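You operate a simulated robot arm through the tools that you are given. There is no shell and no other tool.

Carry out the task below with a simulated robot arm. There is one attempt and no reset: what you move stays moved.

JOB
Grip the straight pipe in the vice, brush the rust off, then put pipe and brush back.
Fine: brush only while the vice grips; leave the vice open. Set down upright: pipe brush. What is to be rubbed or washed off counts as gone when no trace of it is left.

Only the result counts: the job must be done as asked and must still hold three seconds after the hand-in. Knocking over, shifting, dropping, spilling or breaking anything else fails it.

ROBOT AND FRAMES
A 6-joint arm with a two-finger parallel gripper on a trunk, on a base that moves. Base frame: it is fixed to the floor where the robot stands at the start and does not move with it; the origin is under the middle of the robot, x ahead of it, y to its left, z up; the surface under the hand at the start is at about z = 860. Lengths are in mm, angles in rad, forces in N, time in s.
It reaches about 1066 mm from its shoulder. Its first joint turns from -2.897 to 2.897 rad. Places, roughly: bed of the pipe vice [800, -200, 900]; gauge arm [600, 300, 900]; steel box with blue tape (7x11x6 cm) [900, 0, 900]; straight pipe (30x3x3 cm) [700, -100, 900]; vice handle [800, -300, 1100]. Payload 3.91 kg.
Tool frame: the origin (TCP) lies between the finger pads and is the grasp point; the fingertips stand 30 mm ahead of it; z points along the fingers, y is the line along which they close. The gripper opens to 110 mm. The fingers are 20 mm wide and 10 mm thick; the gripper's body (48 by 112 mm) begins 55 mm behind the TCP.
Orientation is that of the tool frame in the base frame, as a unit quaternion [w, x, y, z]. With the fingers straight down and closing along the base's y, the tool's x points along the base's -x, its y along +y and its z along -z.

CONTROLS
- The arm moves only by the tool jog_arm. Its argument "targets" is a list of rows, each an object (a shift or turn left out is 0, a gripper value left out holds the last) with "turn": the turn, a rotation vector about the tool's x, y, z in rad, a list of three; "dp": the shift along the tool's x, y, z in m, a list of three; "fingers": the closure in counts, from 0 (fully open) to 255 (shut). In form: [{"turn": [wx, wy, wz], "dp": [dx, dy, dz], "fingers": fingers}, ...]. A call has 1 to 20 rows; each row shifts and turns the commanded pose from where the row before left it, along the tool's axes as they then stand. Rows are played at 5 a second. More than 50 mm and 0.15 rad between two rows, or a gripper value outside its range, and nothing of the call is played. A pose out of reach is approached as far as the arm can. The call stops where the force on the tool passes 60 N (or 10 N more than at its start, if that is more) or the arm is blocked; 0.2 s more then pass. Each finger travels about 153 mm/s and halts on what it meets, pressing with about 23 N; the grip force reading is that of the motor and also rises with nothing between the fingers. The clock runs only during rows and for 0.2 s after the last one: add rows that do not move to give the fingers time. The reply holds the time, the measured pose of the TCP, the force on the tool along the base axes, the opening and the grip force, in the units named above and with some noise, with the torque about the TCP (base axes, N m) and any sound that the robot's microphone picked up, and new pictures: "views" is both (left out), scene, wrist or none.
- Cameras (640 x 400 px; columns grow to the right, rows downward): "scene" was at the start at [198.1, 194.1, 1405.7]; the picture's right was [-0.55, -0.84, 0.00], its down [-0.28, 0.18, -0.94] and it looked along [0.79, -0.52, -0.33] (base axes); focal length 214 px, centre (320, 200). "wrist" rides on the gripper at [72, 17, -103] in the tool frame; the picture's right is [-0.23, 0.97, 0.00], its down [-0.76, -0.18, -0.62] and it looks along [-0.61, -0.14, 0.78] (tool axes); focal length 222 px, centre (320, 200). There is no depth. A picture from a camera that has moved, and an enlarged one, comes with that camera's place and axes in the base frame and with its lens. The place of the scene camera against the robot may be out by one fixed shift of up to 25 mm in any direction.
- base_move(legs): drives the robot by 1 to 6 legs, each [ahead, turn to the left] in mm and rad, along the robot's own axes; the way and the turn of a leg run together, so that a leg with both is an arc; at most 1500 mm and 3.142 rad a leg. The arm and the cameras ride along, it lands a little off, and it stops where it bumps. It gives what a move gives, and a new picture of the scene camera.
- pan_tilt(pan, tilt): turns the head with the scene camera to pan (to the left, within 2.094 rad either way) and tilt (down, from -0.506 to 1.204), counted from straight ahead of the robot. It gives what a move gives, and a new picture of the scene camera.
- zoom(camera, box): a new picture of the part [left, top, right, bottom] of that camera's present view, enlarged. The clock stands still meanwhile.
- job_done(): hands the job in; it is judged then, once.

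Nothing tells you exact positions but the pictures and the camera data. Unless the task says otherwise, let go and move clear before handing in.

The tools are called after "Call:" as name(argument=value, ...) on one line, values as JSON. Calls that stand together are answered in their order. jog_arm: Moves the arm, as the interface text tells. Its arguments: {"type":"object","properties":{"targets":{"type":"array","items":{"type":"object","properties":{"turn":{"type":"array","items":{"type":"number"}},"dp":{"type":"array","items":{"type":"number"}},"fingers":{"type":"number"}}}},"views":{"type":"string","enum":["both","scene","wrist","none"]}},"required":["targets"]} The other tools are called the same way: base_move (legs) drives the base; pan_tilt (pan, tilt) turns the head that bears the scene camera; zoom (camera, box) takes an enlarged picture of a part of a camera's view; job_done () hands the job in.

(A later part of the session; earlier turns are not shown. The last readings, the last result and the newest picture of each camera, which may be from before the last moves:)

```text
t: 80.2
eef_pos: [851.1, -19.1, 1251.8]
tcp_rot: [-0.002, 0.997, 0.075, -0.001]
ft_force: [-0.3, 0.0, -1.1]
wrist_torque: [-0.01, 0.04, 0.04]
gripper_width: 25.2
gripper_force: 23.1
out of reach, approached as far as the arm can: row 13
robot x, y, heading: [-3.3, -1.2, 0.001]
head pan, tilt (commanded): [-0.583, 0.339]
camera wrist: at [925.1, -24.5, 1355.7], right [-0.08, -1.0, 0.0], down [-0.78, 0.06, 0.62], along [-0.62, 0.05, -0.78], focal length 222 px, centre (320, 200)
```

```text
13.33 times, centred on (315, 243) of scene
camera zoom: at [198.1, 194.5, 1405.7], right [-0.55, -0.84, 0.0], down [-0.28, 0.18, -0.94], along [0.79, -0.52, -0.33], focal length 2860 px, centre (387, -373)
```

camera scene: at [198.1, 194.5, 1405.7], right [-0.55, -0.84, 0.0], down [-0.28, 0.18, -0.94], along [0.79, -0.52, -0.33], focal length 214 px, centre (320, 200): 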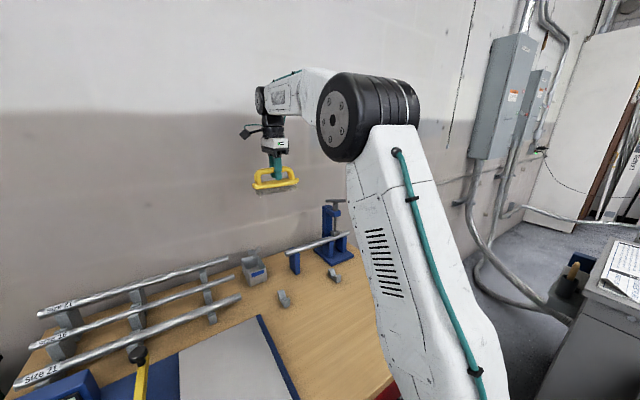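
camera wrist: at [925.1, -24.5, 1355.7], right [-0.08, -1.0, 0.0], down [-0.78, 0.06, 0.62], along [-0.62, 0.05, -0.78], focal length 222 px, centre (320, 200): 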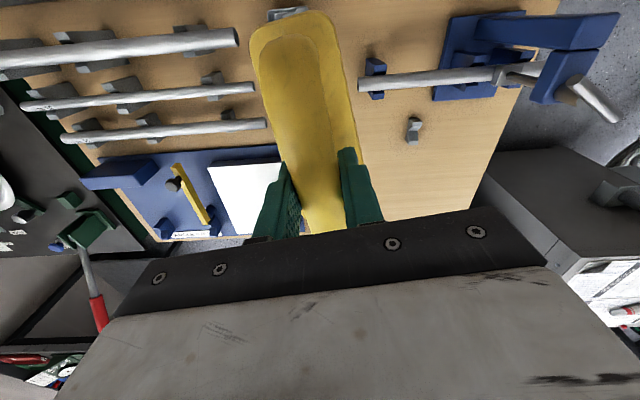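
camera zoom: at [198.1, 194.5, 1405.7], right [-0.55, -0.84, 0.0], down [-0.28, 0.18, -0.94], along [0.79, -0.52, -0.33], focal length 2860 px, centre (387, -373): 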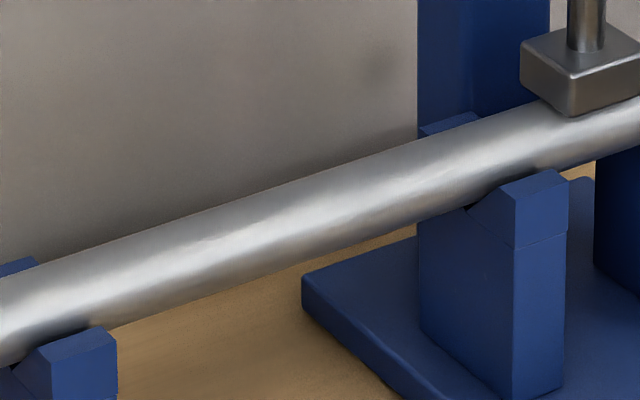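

The pipe is spotless from all sides. Now I'll return the brush: turn back to the original yaw, then travel high over to its place.

Call:
jog_arm(targets=[{"turn": [0, 0, -0.1496]}, {"turn": [0, 0, -0.1496]}, {"turn": [0, 0, -0.1496]}, {"turn": [0, 0, -0.1496]}, {"turn": [0, 0, -0.1496]}, {"turn": [0, 0, -0.1496]}, {"turn": [0, 0, -0.1496]}, {"turn": [0, 0, -0.1496]}, {"turn": [0, 0, -0.1496]}, {"turn": [0, 0, -0.1496]}, {"turn": [0, 0, -0.1496]}, {"turn": [0, 0, -0.1496]}, {"turn": [0, 0, -0.1496]}, {"turn": [0, 0, -0.1496]}, {"turn": [0, 0, -0.1496]}, {"turn": [0, 0, -0.1496]}, {"turn": [0, 0, -0.1496]}, {"turn": [0, 0, -0.1496]}, {"turn": [0, 0, -0.1496]}, {"turn": [0, 0, -0.1496]}], views="none")

Call:
jog_arm(targets=[{"dp": [0.0306, -0.0273, 0.00975]}, {"dp": [0.0306, -0.0273, 0.00975]}, {"dp": [0.0306, -0.0273, 0.00975]}, {"dp": [0.0306, -0.0273, 0.00975]}, {"dp": [0.0306, -0.0273, 0.00975]}, {"dp": [0.0306, -0.0273, 0.00975]}, {"dp": [0.0306, -0.0273, 0.00975]}, {"dp": [0.0306, -0.0273, 0.00975]}, {"dp": [0.0306, -0.0273, 0.00975]}, {"dp": [0.0306, -0.0273, 0.00975]}, {"dp": [0.0306, -0.0273, 0.00975]}, {"dp": [0.0306, -0.0273, 0.00975]}, {"dp": [0, 0, 0]}])

```text
t: 84.4
eef_pos: [849.4, -17.0, 1253.3]
tcp_rot: [0.0, -0.001, 1.0, 0.001]
ft_force: [0.2, 1.1, -0.6]
wrist_torque: [0.0, 0.0, 0.0]
gripper_width: 25.3
gripper_force: 23.2
robot x, y, heading: [-1.7, 2.0, -0.005]
head pan, tilt (commanded): [-0.583, 0.339]
```

```text
t: 87.2
eef_pos: [483.8, -343.4, 1133.1]
tcp_rot: [0.0, 0.001, 1.0, 0.001]
ft_force: [-0.6, 0.1, -1.6]
wrist_torque: [0.01, 0.03, -0.02]
gripper_width: 25.5
gripper_force: 22.6
robot x, y, heading: [-0.4, 1.7, -0.001]
head pan, tilt (commanded): [-0.583, 0.339]
camera scene: at [198.1, 194.5, 1405.7], right [-0.55, -0.84, 0.0], down [-0.28, 0.18, -0.94], along [0.79, -0.52, -0.33], focal length 214 px, centre (320, 200)
camera wrist: at [412.5, -326.3, 1236.1], right [0.23, 0.97, 0.0], down [0.76, -0.18, 0.62], along [0.61, -0.14, -0.78], focal length 222 px, centre (320, 200)
```

scene: 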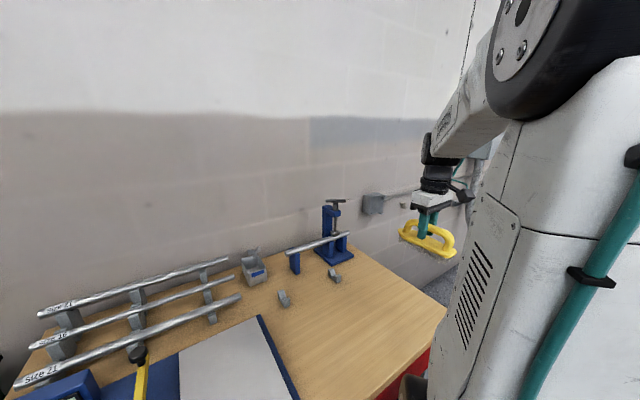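
wrist: 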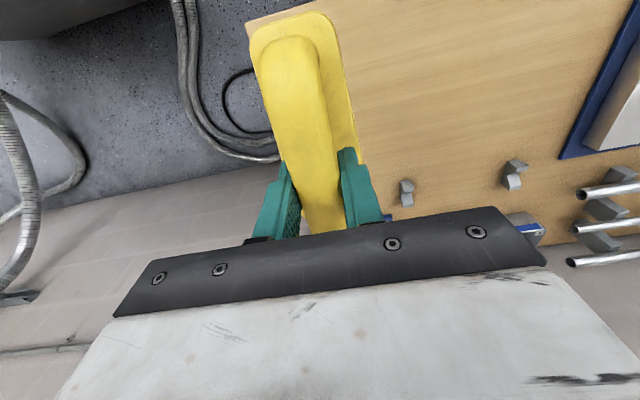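

The brush is back above its spot. I'll adjust 2.5 mm in y and lower it to the table gently.

Call:
jog_arm(targets=[{"dp": [0, -0.0025, 0.045]}, {"dp": [0, 0, 0.045]}, {"dp": [0, 0, 0.045]}, {"dp": [0, 0, 0.04]}, {"dp": [0, 0, 0.012]}, {"dp": [0, 0, 0]}], views="none")

Call:
jog_arm(targets=[{"dp": [0, 0, 0.003]}, {"dp": [0, 0, 0]}], views="none")

Call:
jog_arm(targets=[{"dp": [0, 0, 0.002]}, {"dp": [0, 0, 0]}])

```text
t: 88.6
eef_pos: [480.0, -344.8, 947.8]
tcp_rot: [0.0, 0.001, 1.0, 0.002]
ft_force: [-0.1, 0.4, -1.4]
wrist_torque: [-0.01, -0.01, -0.01]
gripper_width: 25.5
gripper_force: 22.9
robot x, y, heading: [-0.1, 1.0, -0.002]
head pan, tilt (commanded): [-0.583, 0.339]
```

```text
t: 89.2
eef_pos: [482.1, -344.5, 944.3]
tcp_rot: [0.0, 0.001, 1.0, 0.001]
ft_force: [0.3, 0.3, -1.0]
wrist_torque: [-0.04, 0.01, 0.03]
gripper_width: 25.3
gripper_force: 23.1
robot x, y, heading: [-1.8, 0.4, -0.001]
head pan, tilt (commanded): [-0.583, 0.339]
```

```text
t: 89.8
eef_pos: [480.5, -345.9, 943.3]
tcp_rot: [0.001, 0.0, 1.0, 0.0]
ft_force: [0.8, 0.4, -1.3]
wrist_torque: [-0.02, 0.01, 0.0]
gripper_width: 25.2
gripper_force: 23.1
robot x, y, heading: [-1.1, -1.0, -0.004]
head pan, tilt (commanded): [-0.583, 0.339]
camera scene: at [198.1, 194.4, 1405.7], right [-0.55, -0.84, 0.0], down [-0.28, 0.18, -0.94], along [0.79, -0.52, -0.33], focal length 214 px, centre (320, 200)
camera wrist: at [409.3, -328.2, 1045.4], right [0.23, 0.97, 0.0], down [0.76, -0.18, 0.62], along [0.61, -0.14, -0.78], focal length 222 px, centre (320, 200)
```

scene: 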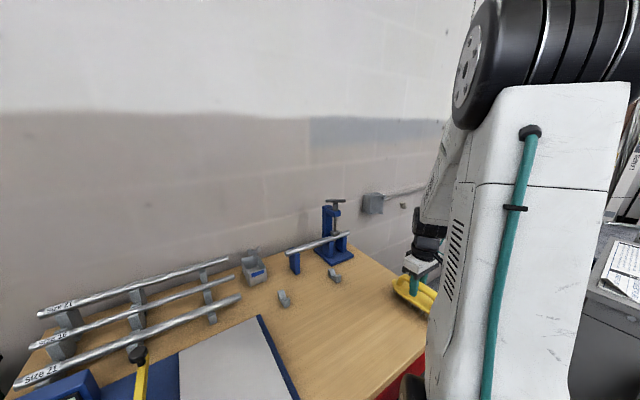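
wrist: 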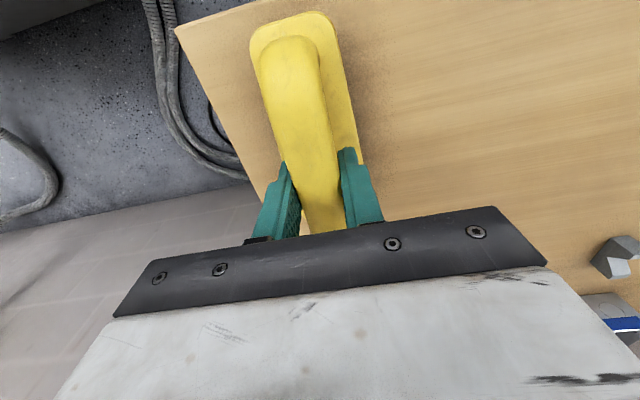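

Call:
jog_arm(targets=[{"dp": [-0.002, 0, 0.002]}, {"dp": [0, 0, 0]}], views="none")

Call:
jog_arm(targets=[{"dp": [0, 0, 0.0015]}, {"dp": [0, 0, 0]}], views="none")

Call:
jog_arm(targets=[{"dp": [0, 0, 0.0015]}, {"dp": [0, 0, 0]}], views="none")

```text
t: 90.4
eef_pos: [484.3, -346.6, 941.4]
tcp_rot: [0.0, 0.001, 1.0, 0.003]
ft_force: [-0.3, 0.4, -0.9]
wrist_torque: [-0.01, 0.03, -0.01]
gripper_width: 25.2
gripper_force: 23.1
robot x, y, heading: [2.4, 0.1, -0.001]
head pan, tilt (commanded): [-0.583, 0.339]
```

```text
t: 91.0
eef_pos: [484.4, -346.0, 938.7]
tcp_rot: [0.0, 0.0, 1.0, 0.001]
ft_force: [0.2, 0.2, -0.5]
wrist_torque: [0.01, -0.01, 0.0]
gripper_width: 25.5
gripper_force: 22.6
robot x, y, heading: [0.3, 4.5, -0.003]
head pan, tilt (commanded): [-0.583, 0.339]
```

```text
t: 91.6
eef_pos: [483.7, -345.0, 937.0]
tcp_rot: [0.0, 0.0, 1.0, 0.002]
ft_force: [0.8, 0.1, -1.7]
wrist_torque: [0.05, -0.03, 0.0]
gripper_width: 25.3
gripper_force: 22.9
robot x, y, heading: [-2.5, 1.9, -0.004]
head pan, tilt (commanded): [-0.583, 0.339]
```

Call:
jog_arm(targets=[{"dp": [0, 0, 0.001]}, {"dp": [0, 0, 0]}], views="none")

Call:
jog_arm(targets=[{"dp": [0, 0, 0.001]}, {"dp": [0, 0, 0]}], views="none")

Call:
jog_arm(targets=[{"dp": [0, 0, 0.001]}, {"dp": [0, 0, 0]}], views="both")

Call:
zoom(camera="scene", box=[380, 240, 440, 320])

```text
t: 92.2
eef_pos: [483.7, -347.2, 936.2]
tcp_rot: [0.0, 0.001, 1.0, 0.002]
ft_force: [-1.4, -0.4, -0.1]
wrist_torque: [-0.01, 0.03, 0.0]
gripper_width: 25.5
gripper_force: 22.9
robot x, y, heading: [-1.6, 1.4, 0.001]
head pan, tilt (commanded): [-0.583, 0.339]
```

```text
t: 92.8
eef_pos: [484.2, -347.3, 935.4]
tcp_rot: [-0.001, 0.001, 1.0, 0.002]
ft_force: [0.0, 0.5, -1.0]
wrist_torque: [-0.02, -0.02, 0.04]
gripper_width: 25.1
gripper_force: 23.4
robot x, y, heading: [-0.3, 0.7, -0.002]
head pan, tilt (commanded): [-0.583, 0.339]
```

```text
t: 93.4
eef_pos: [483.6, -346.2, 933.9]
tcp_rot: [0.0, 0.002, 1.0, 0.0]
ft_force: [1.0, 1.3, 8.1]
wrist_torque: [-0.14, 0.64, -0.06]
gripper_width: 25.4
gripper_force: 23.1
robot x, y, heading: [0.8, -1.6, -0.001]
head pan, tilt (commanded): [-0.583, 0.339]
camera scene: at [197.9, 194.7, 1405.7], right [-0.55, -0.84, 0.0], down [-0.28, 0.18, -0.94], along [0.79, -0.52, -0.33], focal length 214 px, centre (320, 200)
camera wrist: at [411.8, -329.2, 1037.7], right [0.23, 0.97, 0.0], down [0.76, -0.18, 0.62], along [0.61, -0.14, -0.78], focal length 222 px, centre (320, 200)
```

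scene: 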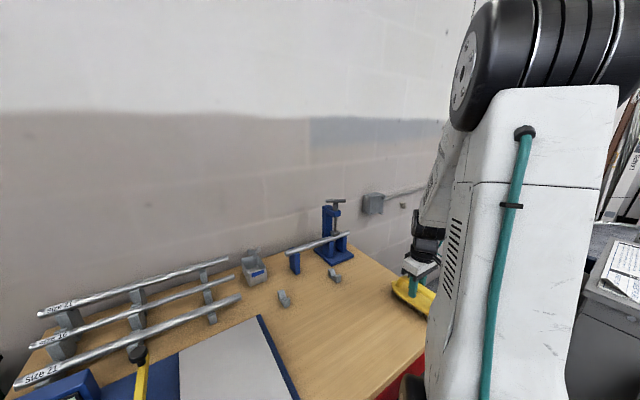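
wrist: 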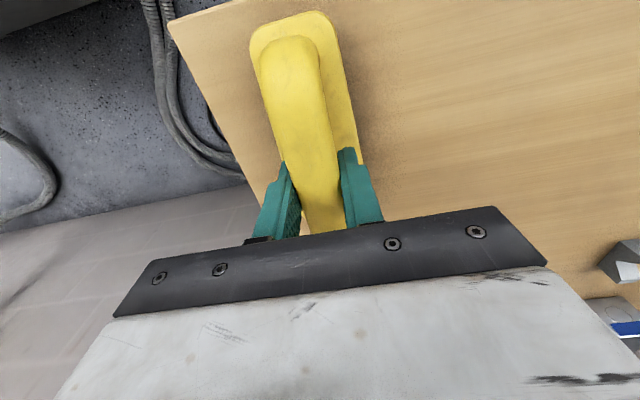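

```text
5.00 times, centred on (410, 280) of scene
camera zoom: at [197.9, 194.7, 1405.7], right [-0.55, -0.84, 0.0], down [-0.28, 0.18, -0.94], along [0.79, -0.52, -0.33], focal length 1072 px, centre (-130, -200)
```

zoom: 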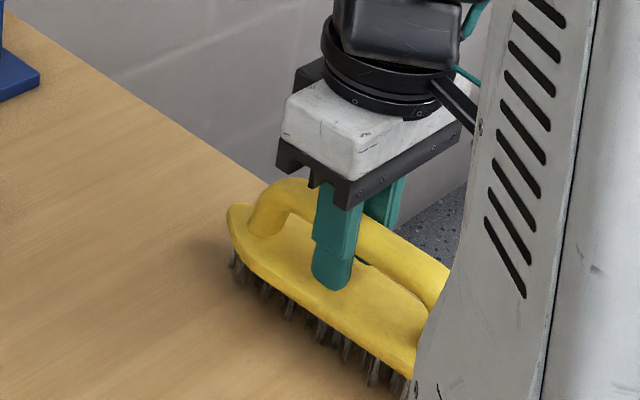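

The blunt end touched first, meaning a slight tilt in the grip. I'll press a touch more to level it, then release slowly.

Call:
jog_arm(targets=[{"dp": [0, 0, 0.001]}, {"dp": [0, 0, 0.001]}, {"dp": [0, 0, 0]}], views="none")

Call:
jog_arm(targets=[{"fingers": 192}, {"fingers": 188}, {"fingers": 180}, {"fingers": 170}, {"fingers": 150}, {"fingers": 130}, {"dp": [0, 0, 0]}])

Call:
zoom(camera="scene", box=[380, 240, 440, 320])

```text
t: 94.2
eef_pos: [484.1, -346.6, 933.0]
tcp_rot: [0.001, 0.001, 1.0, 0.001]
ft_force: [1.6, 4.2, 20.7]
wrist_torque: [-0.16, -0.03, -0.04]
gripper_width: 25.3
gripper_force: 22.8
robot x, y, heading: [-1.9, 2.3, 0.0]
head pan, tilt (commanded): [-0.583, 0.339]
```

```text
t: 95.8
eef_pos: [484.5, -346.7, 931.9]
tcp_rot: [0.0, 0.0, 1.0, 0.002]
ft_force: [-0.2, 0.0, -0.6]
wrist_torque: [0.02, -0.02, -0.01]
gripper_width: 53.9
gripper_force: 0.1
robot x, y, heading: [-2.2, -0.0, 0.001]
head pan, tilt (commanded): [-0.583, 0.339]
camera scene: at [198.1, 194.5, 1405.7], right [-0.55, -0.84, 0.0], down [-0.28, 0.18, -0.94], along [0.79, -0.52, -0.33], focal length 214 px, centre (320, 200)
camera wrist: at [412.0, -329.7, 1035.2], right [0.23, 0.97, 0.0], down [0.76, -0.18, 0.62], along [0.61, -0.14, -0.78], focal length 222 px, centre (320, 200)
```

scene: 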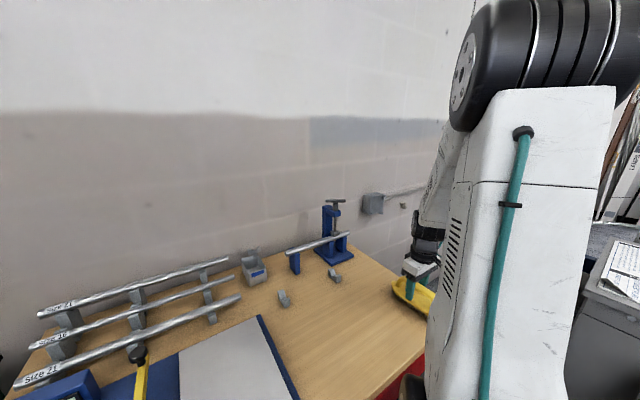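
wrist: 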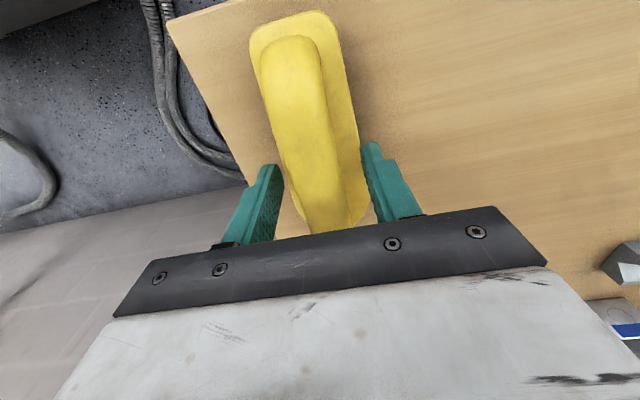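

```text
5.00 times, centred on (410, 280) of scene
camera zoom: at [198.1, 194.5, 1405.7], right [-0.55, -0.84, 0.0], down [-0.28, 0.18, -0.94], along [0.79, -0.52, -0.33], focal length 1072 px, centre (-130, -200)
```

zoom: 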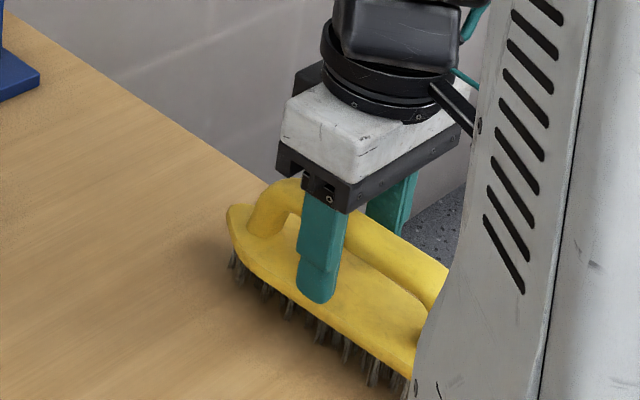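

The brush stands free on its bristles. I'll rise straight up and check it.

Call:
jog_arm(targets=[{"dp": [0, 0, -0.03]}, {"dp": [0, 0, -0.045]}, {"dp": [0, 0, -0.045]}, {"dp": [0, 0, -0.045]}, {"dp": [0, 0, -0.045]}, {"dp": [0, 0, -0.045]}, {"dp": [0, 0, -0.045]}, {"dp": [0, 0, 0]}])

Call:
zoom(camera="wrist", box=[200, 0, 440, 200])

Call:
zoom(camera="scene", box=[360, 240, 480, 340])

```text
t: 97.6
eef_pos: [487.0, -345.5, 1231.2]
tcp_rot: [0.0, 0.001, 1.0, 0.001]
ft_force: [-0.3, -0.1, -0.1]
wrist_torque: [0.04, 0.01, 0.0]
gripper_width: 53.6
gripper_force: 0.1
robot x, y, heading: [-3.3, 1.3, 0.002]
head pan, tilt (commanded): [-0.583, 0.339]
camera scene: at [198.1, 194.5, 1405.7], right [-0.55, -0.84, 0.0], down [-0.28, 0.18, -0.94], along [0.79, -0.52, -0.33], focal length 214 px, centre (320, 200)
camera wrist: at [415.1, -328.9, 1334.8], right [0.23, 0.97, 0.0], down [0.76, -0.18, 0.62], along [0.61, -0.14, -0.78], focal length 222 px, centre (320, 200)
```

scene: 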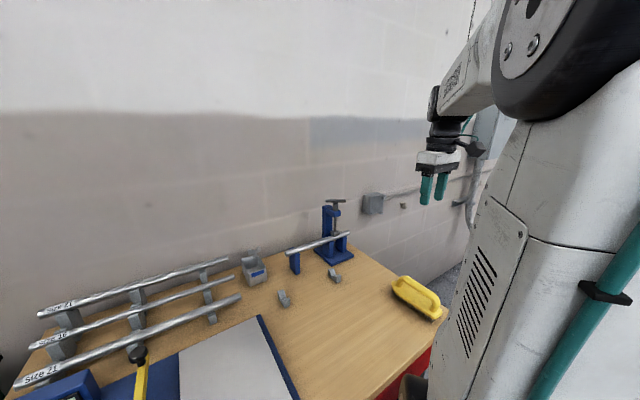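
wrist: 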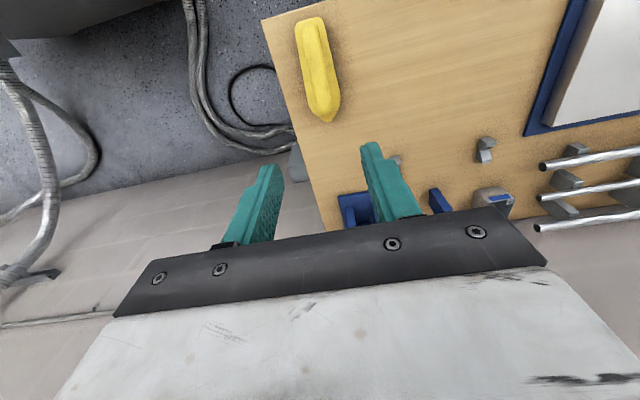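

```text
2.00 times, centred on (320, 100) of wrist
camera zoom: at [415.1, -328.9, 1334.8], right [0.23, 0.97, 0.0], down [0.76, -0.18, 0.62], along [0.61, -0.14, -0.78], focal length 444 px, centre (320, 400)
```

zoom: 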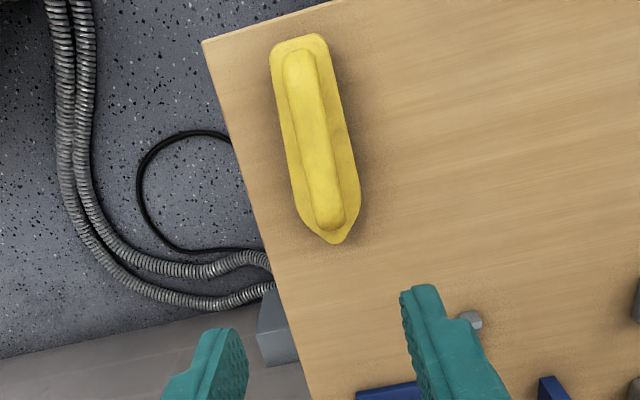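

```text
4.00 times, centred on (420, 290) of scene
camera zoom: at [198.1, 194.5, 1405.7], right [-0.55, -0.84, 0.0], down [-0.28, 0.18, -0.94], along [0.79, -0.52, -0.33], focal length 858 px, centre (-80, -160)
```

zoom: 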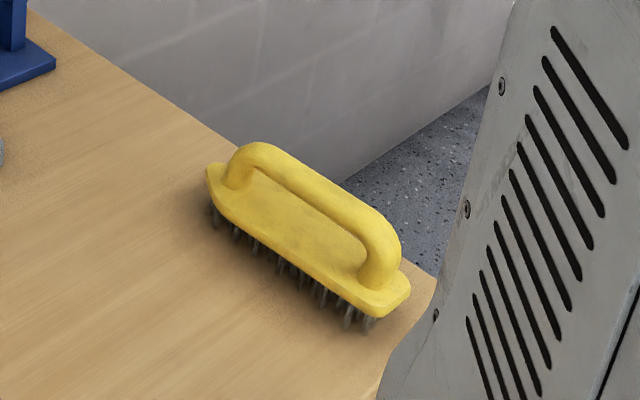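

The brush is back exactly where it was, standing on its bristles. Now I'll go back to the vice handle to open it: travel over and turn the hand to line up with the bar.

Call:
jog_arm(targets=[{"dp": [-0.0391, 0.0044, 0]}, {"dp": [-0.0391, 0.0044, 0]}, {"dp": [-0.0391, 0.0044, 0]}, {"dp": [-0.0391, 0.0044, 0]}, {"dp": [-0.0391, 0.0044, 0]}, {"dp": [-0.0391, 0.0044, 0]}, {"dp": [-0.0391, 0.0044, 0]}, {"dp": [-0.0391, 0.0044, 0]}, {"dp": [-0.0391, 0.0044, 0]}, {"dp": [0, 0, 0]}], views="none")

Call:
jog_arm(targets=[{"turn": [0, 0, 0.1467]}, {"turn": [0, 0, 0.1467]}, {"turn": [0, 0, 0.1467]}, {"turn": [0, 0, 0.1467]}, {"turn": [0, 0, 0.1467]}, {"turn": [0, 0, 0.1467]}, {"turn": [0, 0, 0.1467]}, {"turn": [0, 0, 0.1467]}, {"turn": [0, 0, 0.1467]}, {"turn": [0, 0, 0.1467]}, {"turn": [0, 0, 0.1467]}, {"turn": [0, 0, 0.1467]}, {"turn": [0, 0, 0.1467]}, {"turn": [0, 0, 0.1467]}, {"turn": [0, 0, 0.1467]}, {"dp": [0, 0, 0]}])

Call:
zoom(camera="wrist", box=[220, 40, 420, 240])

```text
t: 99.8
eef_pos: [835.2, -309.0, 1230.9]
tcp_rot: [0.001, 0.001, 1.0, 0.002]
ft_force: [-0.2, -0.3, 0.1]
wrist_torque: [-0.02, 0.01, 0.02]
gripper_width: 53.7
gripper_force: 0.1
robot x, y, heading: [1.3, 2.3, 0.002]
head pan, tilt (commanded): [-0.583, 0.339]
```

```text
t: 103.2
eef_pos: [835.9, -308.1, 1230.7]
tcp_rot: [-0.002, 0.892, 0.452, 0.001]
ft_force: [0.3, -0.1, -0.2]
wrist_torque: [0.01, 0.0, 0.0]
gripper_width: 53.9
gripper_force: 0.1
robot x, y, heading: [-1.8, 5.3, -0.001]
head pan, tilt (commanded): [-0.583, 0.339]
camera scene: at [198.1, 194.5, 1405.7], right [-0.55, -0.84, 0.0], down [-0.28, 0.18, -0.94], along [0.79, -0.52, -0.33], focal length 214 px, centre (320, 200)
camera wrist: at [893.7, -259.3, 1335.0], right [0.65, -0.76, 0.0], down [-0.59, -0.51, 0.62], along [-0.47, -0.4, -0.78], focal length 222 px, centre (320, 200)
```

scene: 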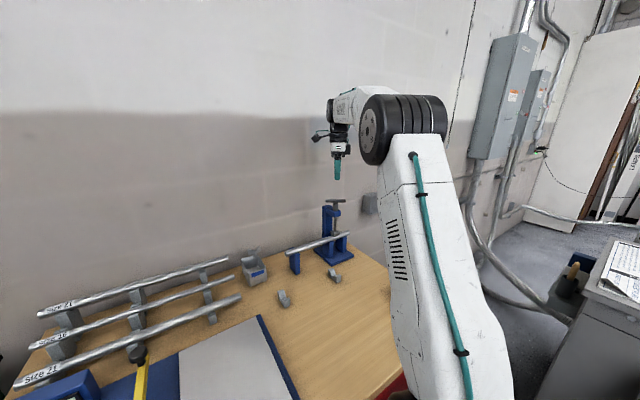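
wrist: 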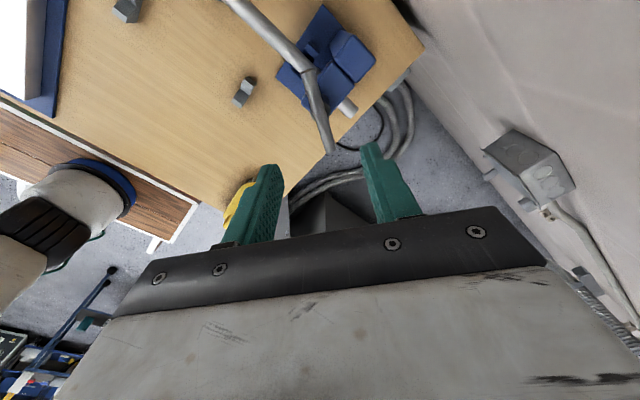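

```text
2.00 times, centred on (320, 140) of wrist
camera zoom: at [893.7, -259.3, 1335.0], right [0.65, -0.76, 0.0], down [-0.59, -0.51, 0.62], along [-0.47, -0.4, -0.78], focal length 444 px, centre (320, 320)
```

zoom: 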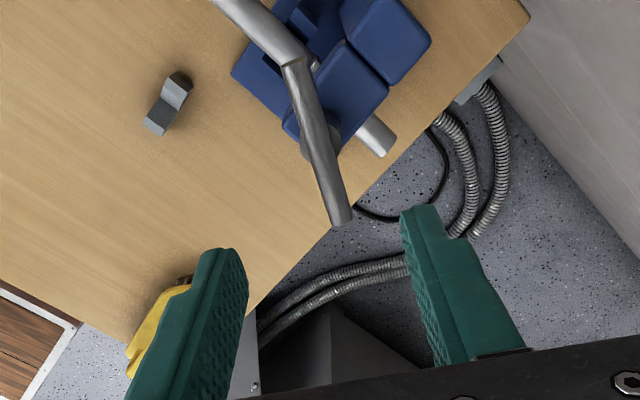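

The bar sits nearly aligned with the hand (0.05 rad off) and centred within ~2 mm. I'll correct, descend and grip it.

Call:
jog_arm(targets=[{"turn": [0, 0, -0.045], "dp": [0.002, 0.0005, 0]}, {"dp": [0, 0, 0.04]}, {"dp": [0, 0, 0.035]}, {"dp": [0, 0, 0.0215]}, {"dp": [0, 0, 0]}, {"fingers": 190}, {"fingers": 255}, {"fingers": 255}, {"fingers": 255}], views="wrist")

Call:
zoom(camera="scene", box=[315, 180, 355, 240])

```text
t: 105.2
eef_pos: [838.2, -308.4, 1135.1]
tcp_rot: [-0.001, 0.881, 0.473, 0.0]
ft_force: [-17.2, 9.8, -6.3]
wrist_torque: [0.36, 0.41, 0.91]
gripper_width: 12.9
gripper_force: 45.0
robot x, y, heading: [2.9, 3.3, -0.003]
head pan, tilt (commanded): [-0.583, 0.339]
camera wrist: at [892.5, -256.9, 1238.0], right [0.69, -0.73, 0.0], down [-0.57, -0.54, 0.62], along [-0.46, -0.42, -0.78], focal length 222 px, centre (320, 200)
```

wrist: 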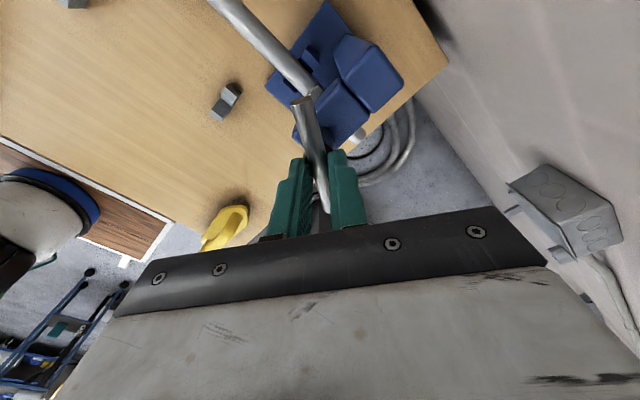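

```text
6.67 times, centred on (335, 210) of scene
camera zoom: at [197.4, 194.9, 1405.7], right [-0.55, -0.84, 0.0], down [-0.28, 0.18, -0.94], along [0.79, -0.52, -0.33], focal length 1430 px, centre (220, 133)
```

zoom: 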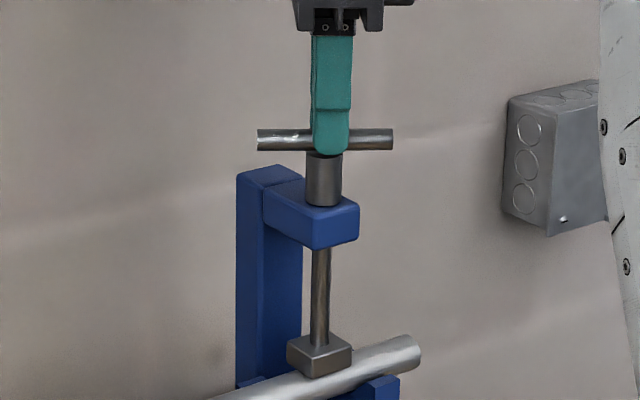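

Gripped with a slight side load; I'll recentre and begin turning counter-clockwise to open.

Call:
jog_arm(targets=[{"dp": [0, -0.0015, 0]}, {"turn": [0, 0, -0.14]}, {"turn": [0, 0, -0.14]}, {"turn": [0, 0, -0.14]}, {"turn": [0, 0, -0.14]}, {"turn": [0, 0, -0.14]}, {"dp": [0, 0, 0]}], views="none")

Call:
zoom(camera="scene", box=[315, 180, 355, 240])

```text
t: 106.8
eef_pos: [838.9, -308.8, 1135.4]
tcp_rot: [0.001, 0.665, 0.746, 0.001]
ft_force: [36.5, -31.5, -0.2]
wrist_torque: [-0.87, -0.93, -0.07]
gripper_width: 12.9
gripper_force: 45.3
robot x, y, heading: [-0.1, 1.2, -0.0]
head pan, tilt (commanded): [-0.583, 0.339]
```

```text
6.67 times, centred on (335, 210) of scene
camera zoom: at [200.0, 192.6, 1405.7], right [-0.55, -0.84, 0.0], down [-0.28, 0.18, -0.94], along [0.79, -0.52, -0.33], focal length 1430 px, centre (220, 133)
```

zoom: 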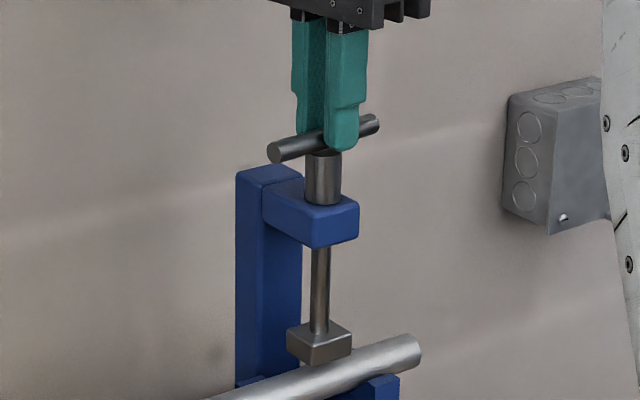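

Side load rose because the grip is ~3 mm off the screw axis along the bar. I'll correct and add a small orbiting shift per step.

Call:
jog_arm(targets=[{"dp": [-0.0026, 0.0023, 0]}, {"dp": [0, 0, 0]}], views="none")

Call:
jog_arm(targets=[{"turn": [0, 0, -0.14], "dp": [0, 0.0004, 0]}, {"turn": [0, 0, -0.14], "dp": [0, 0.0004, 0]}, {"turn": [0, 0, -0.14], "dp": [0, 0.0004, 0]}, {"turn": [0, 0, -0.14], "dp": [0, 0.0004, 0]}, {"turn": [0, 0, -0.14], "dp": [0, 0.0004, 0]}, {"dp": [0, 0, 0]}], views="none")

Call:
zoom(camera="scene", box=[315, 180, 355, 240])

```text
t: 107.4
eef_pos: [839.0, -308.2, 1134.3]
tcp_rot: [-0.002, 0.666, 0.746, 0.001]
ft_force: [14.6, -13.2, -0.1]
wrist_torque: [-1.59, -0.51, -0.03]
gripper_width: 12.9
gripper_force: 44.8
robot x, y, heading: [-1.7, 0.2, 0.005]
head pan, tilt (commanded): [-0.583, 0.339]
```

```text
t: 108.8
eef_pos: [840.0, -306.5, 1134.7]
tcp_rot: [-0.002, 0.37, 0.929, 0.001]
ft_force: [-5.0, -2.6, -10.8]
wrist_torque: [-0.4, -0.21, 0.01]
gripper_width: 12.5
gripper_force: 44.7
robot x, y, heading: [-0.2, 4.3, -0.002]
head pan, tilt (commanded): [-0.583, 0.339]
```

```text
6.67 times, centred on (335, 210) of scene
camera zoom: at [198.2, 193.9, 1405.7], right [-0.55, -0.84, 0.0], down [-0.28, 0.18, -0.94], along [0.79, -0.52, -0.33], focal length 1430 px, centre (220, 133)
```

zoom: 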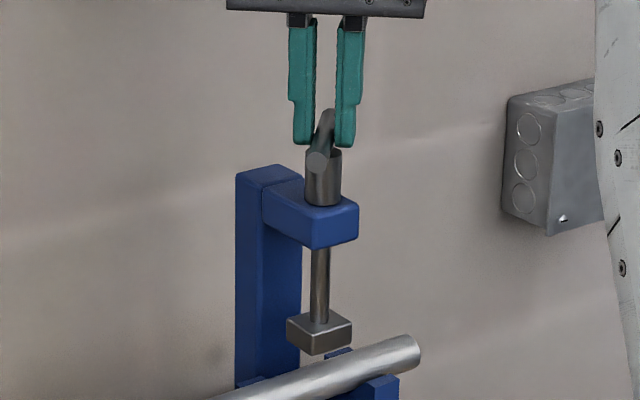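

The pad is rising and side load is low. Continuing counter-clockwise.

Call:
jog_arm(targets=[{"turn": [0, 0, -0.14], "dp": [0, 0.0002, 0]}, {"turn": [0, 0, -0.14], "dp": [0, 0.0002, 0]}, {"turn": [0, 0, -0.14], "dp": [0, 0.0002, 0]}, {"turn": [0, 0, -0.14], "dp": [0, 0.0002, 0]}, {"turn": [0, 0, -0.14], "dp": [0, 0.0002, 0]}, {"turn": [0, 0, -0.14], "dp": [0, 0.0002, 0]}, {"dp": [0, 0, 0]}], views="none")

Call:
zoom(camera="scene", box=[315, 180, 355, 240])

```text
t: 110.4
eef_pos: [839.9, -305.8, 1135.2]
tcp_rot: [-0.002, -0.042, 0.999, 0.002]
ft_force: [-21.9, 11.4, -16.5]
wrist_torque: [0.22, 1.34, -0.02]
gripper_width: 12.9
gripper_force: 45.0
robot x, y, heading: [0.3, 0.7, 0.004]
head pan, tilt (commanded): [-0.583, 0.339]
```

```text
6.67 times, centred on (335, 210) of scene
camera zoom: at [197.7, 194.6, 1405.7], right [-0.55, -0.84, 0.0], down [-0.28, 0.18, -0.94], along [0.79, -0.52, -0.33], focal length 1430 px, centre (220, 133)
```

zoom: 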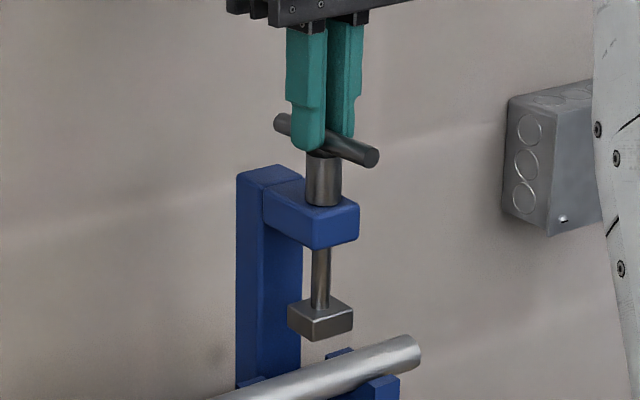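

Call:
jog_arm(targets=[{"dp": [0.0015, 0.0009, 0.001]}, {"turn": [0, 0, -0.14]}, {"turn": [0, 0, -0.14]}, {"turn": [0, 0, -0.14]}, {"turn": [0, 0, -0.14]}, {"turn": [0, 0, -0.14]}, {"dp": [0, 0, 0]}], views="none")

Call:
zoom(camera="scene", box=[315, 180, 355, 240])

```text
t: 112.0
eef_pos: [838.9, -303.9, 1135.2]
tcp_rot: [0.001, -0.382, 0.924, 0.0]
ft_force: [5.7, 4.3, 2.3]
wrist_torque: [0.77, -0.75, 0.01]
gripper_width: 12.8
gripper_force: 45.5
robot x, y, heading: [1.7, 0.3, -0.004]
head pan, tilt (commanded): [-0.583, 0.339]
```

```text
6.67 times, centred on (335, 210) of scene
camera zoom: at [198.1, 194.6, 1405.6], right [-0.55, -0.84, 0.0], down [-0.28, 0.18, -0.94], along [0.79, -0.52, -0.33], focal length 1430 px, centre (220, 133)
```

zoom: 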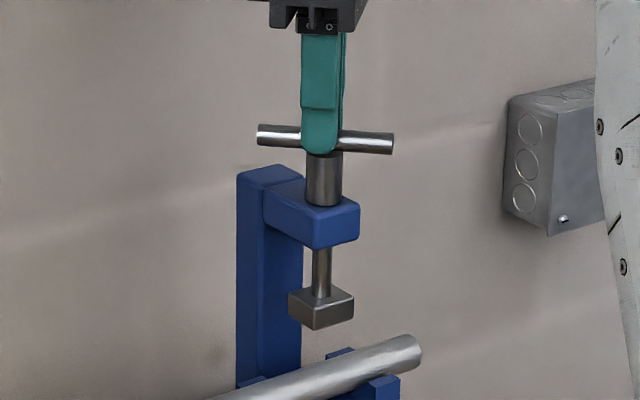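

Nearly back to the start position. About 0.8 rad remain until the bar is along y again.

Call:
jog_arm(targets=[{"turn": [0, 0, -0.14]}, {"turn": [0, 0, -0.14]}, {"turn": [0, 0, -0.14]}, {"turn": [0, 0, -0.14]}, {"turn": [0, 0, -0.12]}, {"dp": [0, 0, 0]}], views="wrist")

Call:
zoom(camera="scene", box=[315, 180, 355, 240])

```text
t: 113.4
eef_pos: [840.6, -304.0, 1135.7]
tcp_rot: [0.001, -0.669, 0.744, 0.001]
ft_force: [-9.8, 20.0, 3.2]
wrist_torque: [-0.26, 0.4, 0.0]
gripper_width: 12.5
gripper_force: 45.1
robot x, y, heading: [-3.3, 0.5, -0.001]
head pan, tilt (commanded): [-0.583, 0.339]
camera wrist: at [815.2, -373.7, 1238.0], right [-0.94, 0.33, 0.0], down [0.26, 0.74, 0.62], along [0.2, 0.59, -0.78], focal length 222 px, centre (320, 200)
```

wrist: 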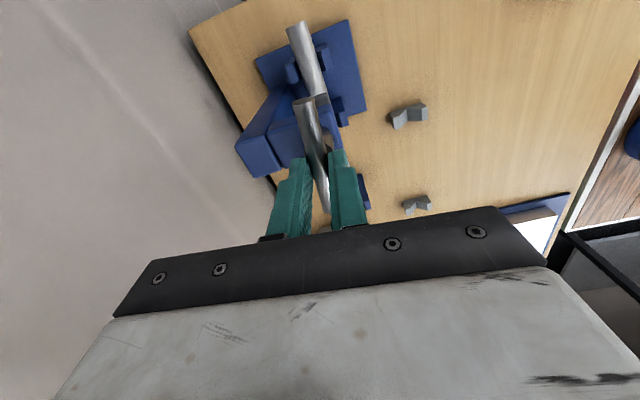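

```text
6.67 times, centred on (335, 210) of scene
camera zoom: at [197.4, 195.5, 1405.6], right [-0.55, -0.84, 0.0], down [-0.28, 0.18, -0.94], along [0.79, -0.52, -0.33], focal length 1430 px, centre (220, 133)
```

zoom: 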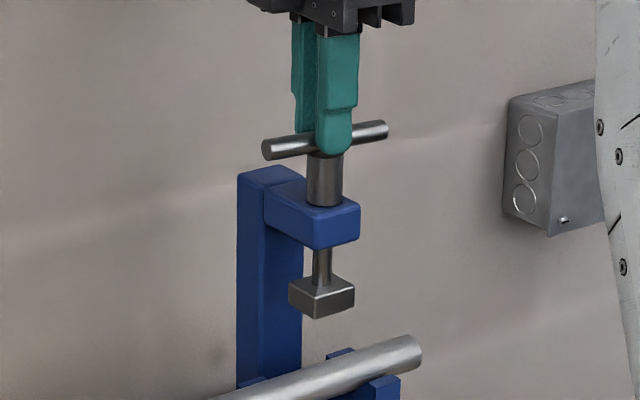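

Call:
jog_arm(targets=[{"dp": [0, -0.001, 0]}, {"turn": [0, 0, -0.09]}, {"dp": [0, 0, 0]}], views="none")

Call:
jog_arm(targets=[{"fingers": 220}, {"fingers": 190}, {"fingers": 150}, {"fingers": 130}, {"fingers": 130}, {"dp": [0, 0, -0.03]}, {"dp": [0, 0, -0.045]}, {"dp": [0, 0, -0.04]}, {"dp": [0, 0, 0]}])

Call:
zoom(camera="scene", box=[280, 190, 360, 270])

```text
t: 114.2
eef_pos: [838.1, -304.3, 1136.0]
tcp_rot: [0.001, -0.701, 0.713, 0.002]
ft_force: [-28.7, 27.9, -2.6]
wrist_torque: [0.04, 0.76, -0.08]
gripper_width: 12.6
gripper_force: 45.2
robot x, y, heading: [-4.9, -0.2, 0.003]
head pan, tilt (commanded): [-0.583, 0.339]
```

```text
t: 116.2
eef_pos: [841.1, -304.9, 1248.8]
tcp_rot: [0.001, -0.7, 0.714, 0.002]
ft_force: [-1.0, -0.2, 0.3]
wrist_torque: [0.03, 0.03, -0.02]
gripper_width: 53.9
gripper_force: 0.1
robot x, y, heading: [-1.7, 1.0, 0.002]
head pan, tilt (commanded): [-0.583, 0.339]
camera scene: at [198.1, 194.5, 1405.7], right [-0.55, -0.84, 0.0], down [-0.28, 0.18, -0.94], along [0.79, -0.52, -0.33], focal length 214 px, centre (320, 200)
camera wrist: at [823.1, -376.5, 1352.5], right [-0.97, 0.25, 0.0], down [0.19, 0.76, 0.63], along [0.15, 0.61, -0.78], focal length 222 px, centre (320, 200)
```

scene: 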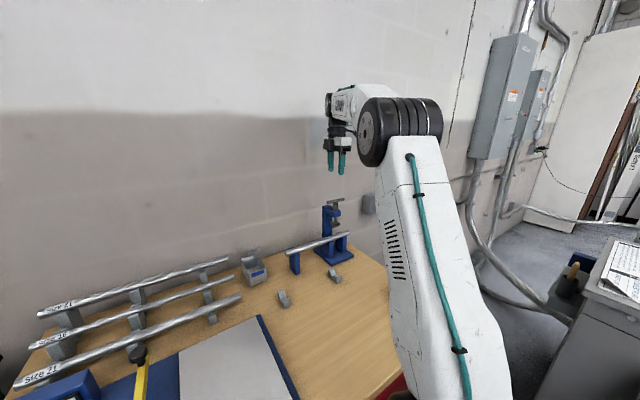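
wrist: 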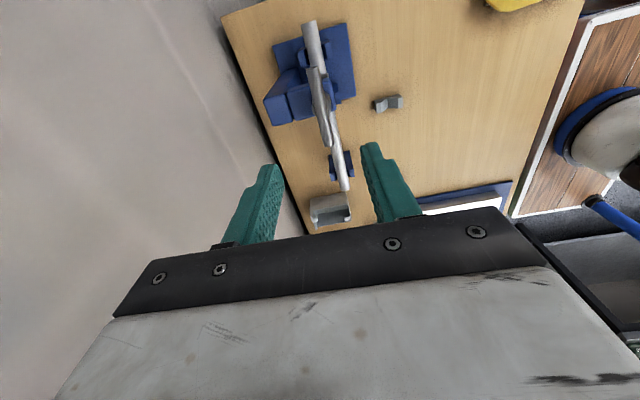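

```text
5.00 times, centred on (320, 230) of scene
camera zoom: at [198.1, 194.5, 1405.7], right [-0.55, -0.84, 0.0], down [-0.28, 0.18, -0.94], along [0.79, -0.52, -0.33], focal length 1072 px, centre (320, 50)
```

zoom: 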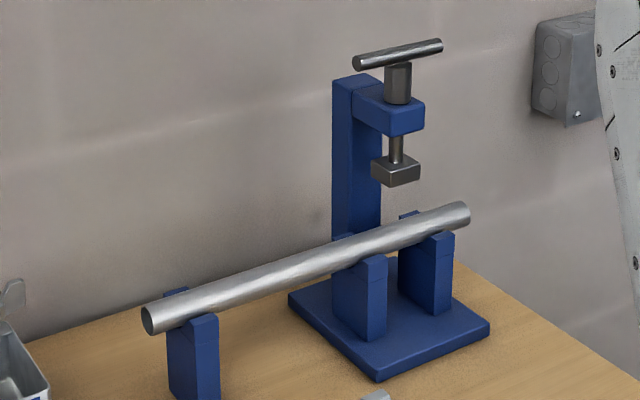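

The vice is fully open as at the start, with the pipe resting in the V's. I'll turn the hand half a turn (camera away from the vice) and move over the pipe's grip spot.

Call:
jog_arm(targets=[{"turn": [0, 0, 0.1486]}, {"turn": [0, 0, 0.1486]}, {"turn": [0, 0, 0.1486]}, {"turn": [0, 0, 0.1486]}, {"turn": [0, 0, 0.1486]}, {"turn": [0, 0, 0.1486]}, {"turn": [0, 0, 0.1486]}, {"turn": [0, 0, 0.1486]}, {"turn": [0, 0, 0.1486]}, {"turn": [0, 0, 0.1486]}, {"turn": [0, 0, 0.1486]}, {"turn": [0, 0, 0.1486]}, {"turn": [0, 0, 0.1486]}, {"turn": [0, 0, 0.1486]}, {"turn": [0, 0, 0.1486]}, {"turn": [0, 0, 0.1486]}, {"turn": [0, 0, 0.1486]}, {"turn": [0, 0, 0.1486]}, {"turn": [0, 0, 0.1486]}, {"turn": [0, 0, 0.1486]}], views="none")

Call:
jog_arm(targets=[{"turn": [0, 0, 0.147]}, {"dp": [0.034, 0, 0]}, {"dp": [0.034, 0, 0]}, {"dp": [0.032, 0, 0]}, {"dp": [0, 0, 0]}])

Call:
zoom(camera="wrist", box=[220, 0, 420, 240])

```text
t: 120.4
eef_pos: [840.8, -305.7, 1249.0]
tcp_rot: [-0.001, 0.652, 0.758, 0.001]
ft_force: [0.7, 0.8, -0.3]
wrist_torque: [-0.01, 0.01, 0.01]
gripper_width: 53.7
gripper_force: 0.0
robot x, y, heading: [-3.1, 2.5, 0.001]
head pan, tilt (commanded): [-0.583, 0.339]
```

```text
t: 121.6
eef_pos: [840.6, -204.2, 1251.2]
tcp_rot: [-0.002, 0.706, 0.708, 0.002]
ft_force: [0.4, 0.0, 0.3]
wrist_torque: [0.0, -0.01, 0.02]
gripper_width: 54.1
gripper_force: 0.1
robot x, y, heading: [-1.8, 0.2, -0.0]
head pan, tilt (commanded): [-0.583, 0.339]
camera scene: at [198.1, 194.5, 1405.7], right [-0.55, -0.84, 0.0], down [-0.28, 0.18, -0.94], along [0.79, -0.52, -0.33], focal length 214 px, centre (320, 200)
camera wrist: at [856.6, -132.1, 1354.8], right [0.97, -0.22, 0.0], down [-0.17, -0.76, 0.62], along [-0.14, -0.61, -0.78], focal length 222 px, centre (320, 200)
```

scene: 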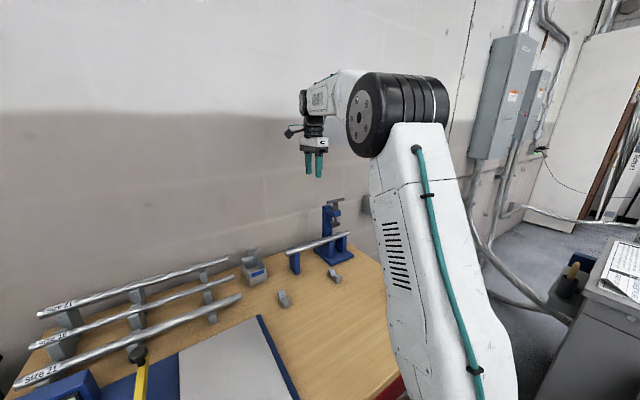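
wrist: 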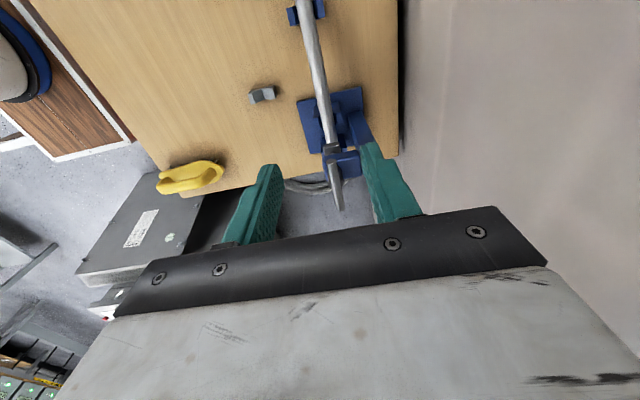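

```text
1.67 times, centred on (320, 120) of wrist
camera zoom: at [856.6, -132.1, 1354.8], right [0.97, -0.22, 0.0], down [-0.17, -0.76, 0.62], along [-0.14, -0.61, -0.78], focal length 370 px, centre (320, 333)
```

zoom: 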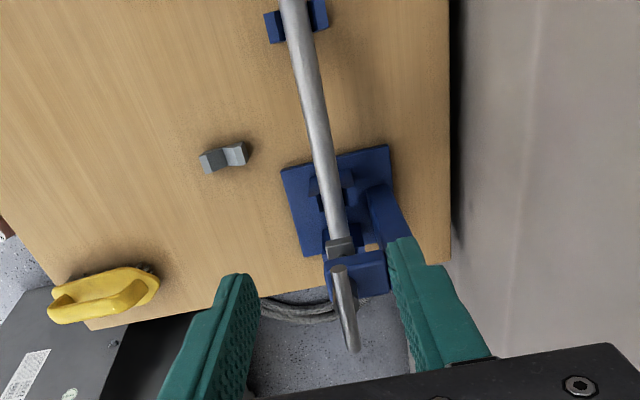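

The pose matches my earlier release pose. Descending along the same path to the pipe.

Call:
jog_arm(targets=[{"dp": [0, 0, 0.045]}, {"dp": [0, 0, 0.045]}, {"dp": [0, 0, 0.045]}, {"dp": [0, 0, 0.045]}, {"dp": [0, 0, 0.045]}, {"dp": [0, 0, 0.035]}, {"dp": [0, 0, 0]}])

Call:
zoom(camera="wrist", box=[220, 0, 420, 240])

Call:
zoom(camera="scene", box=[280, 190, 360, 270])

```text
t: 123.2
eef_pos: [840.5, -205.4, 991.2]
tcp_rot: [-0.001, 0.706, 0.709, 0.001]
ft_force: [-0.2, 0.6, -0.3]
wrist_torque: [-0.01, -0.04, 0.01]
gripper_width: 53.9
gripper_force: 0.0
robot x, y, heading: [0.2, -1.2, 0.0]
head pan, tilt (commanded): [-0.583, 0.339]
camera scene: at [198.0, 194.5, 1405.7], right [-0.55, -0.84, 0.0], down [-0.28, 0.18, -0.94], along [0.79, -0.52, -0.33], focal length 214 px, centre (320, 200)
camera wrist: at [857.4, -132.7, 1093.7], right [0.97, -0.22, 0.0], down [-0.17, -0.76, 0.62], along [-0.14, -0.61, -0.78], focal length 222 px, centre (320, 200)
```

scene: 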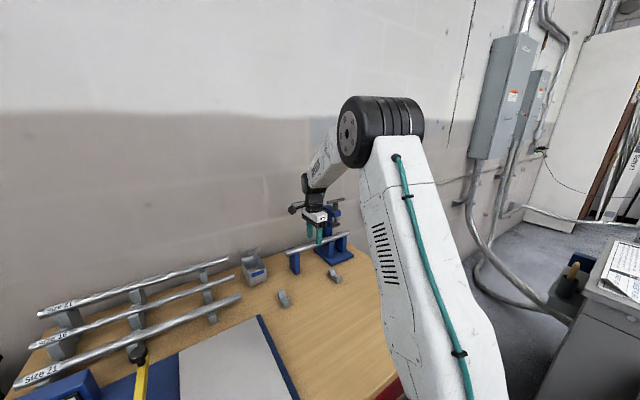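
wrist: 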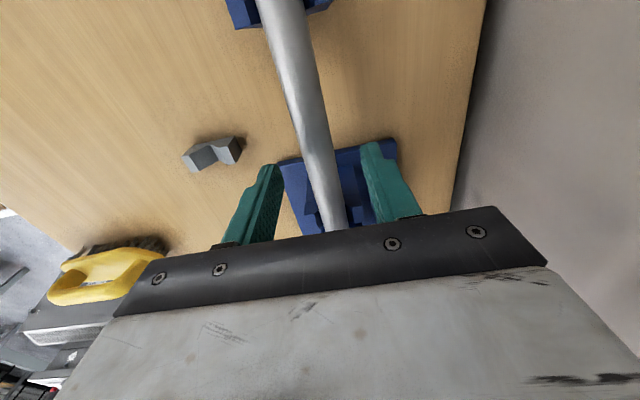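

```text
1.67 times, centred on (320, 120) of wrist
camera zoom: at [857.4, -132.7, 1093.7], right [0.97, -0.22, 0.0], down [-0.17, -0.76, 0.62], along [-0.14, -0.61, -0.78], focal length 370 px, centre (320, 333)
```

zoom: 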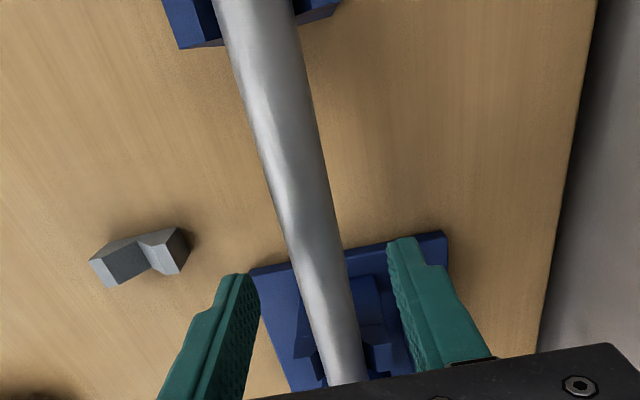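

```text
5.00 times, centred on (320, 230) of scene
camera zoom: at [198.0, 194.5, 1405.7], right [-0.55, -0.84, 0.0], down [-0.28, 0.18, -0.94], along [0.79, -0.52, -0.33], focal length 1072 px, centre (320, 50)
```

zoom: 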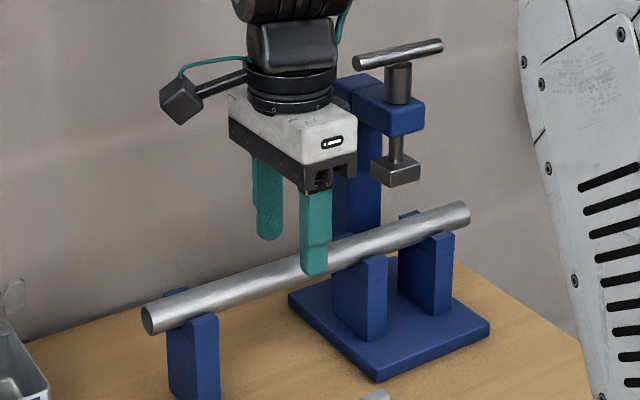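

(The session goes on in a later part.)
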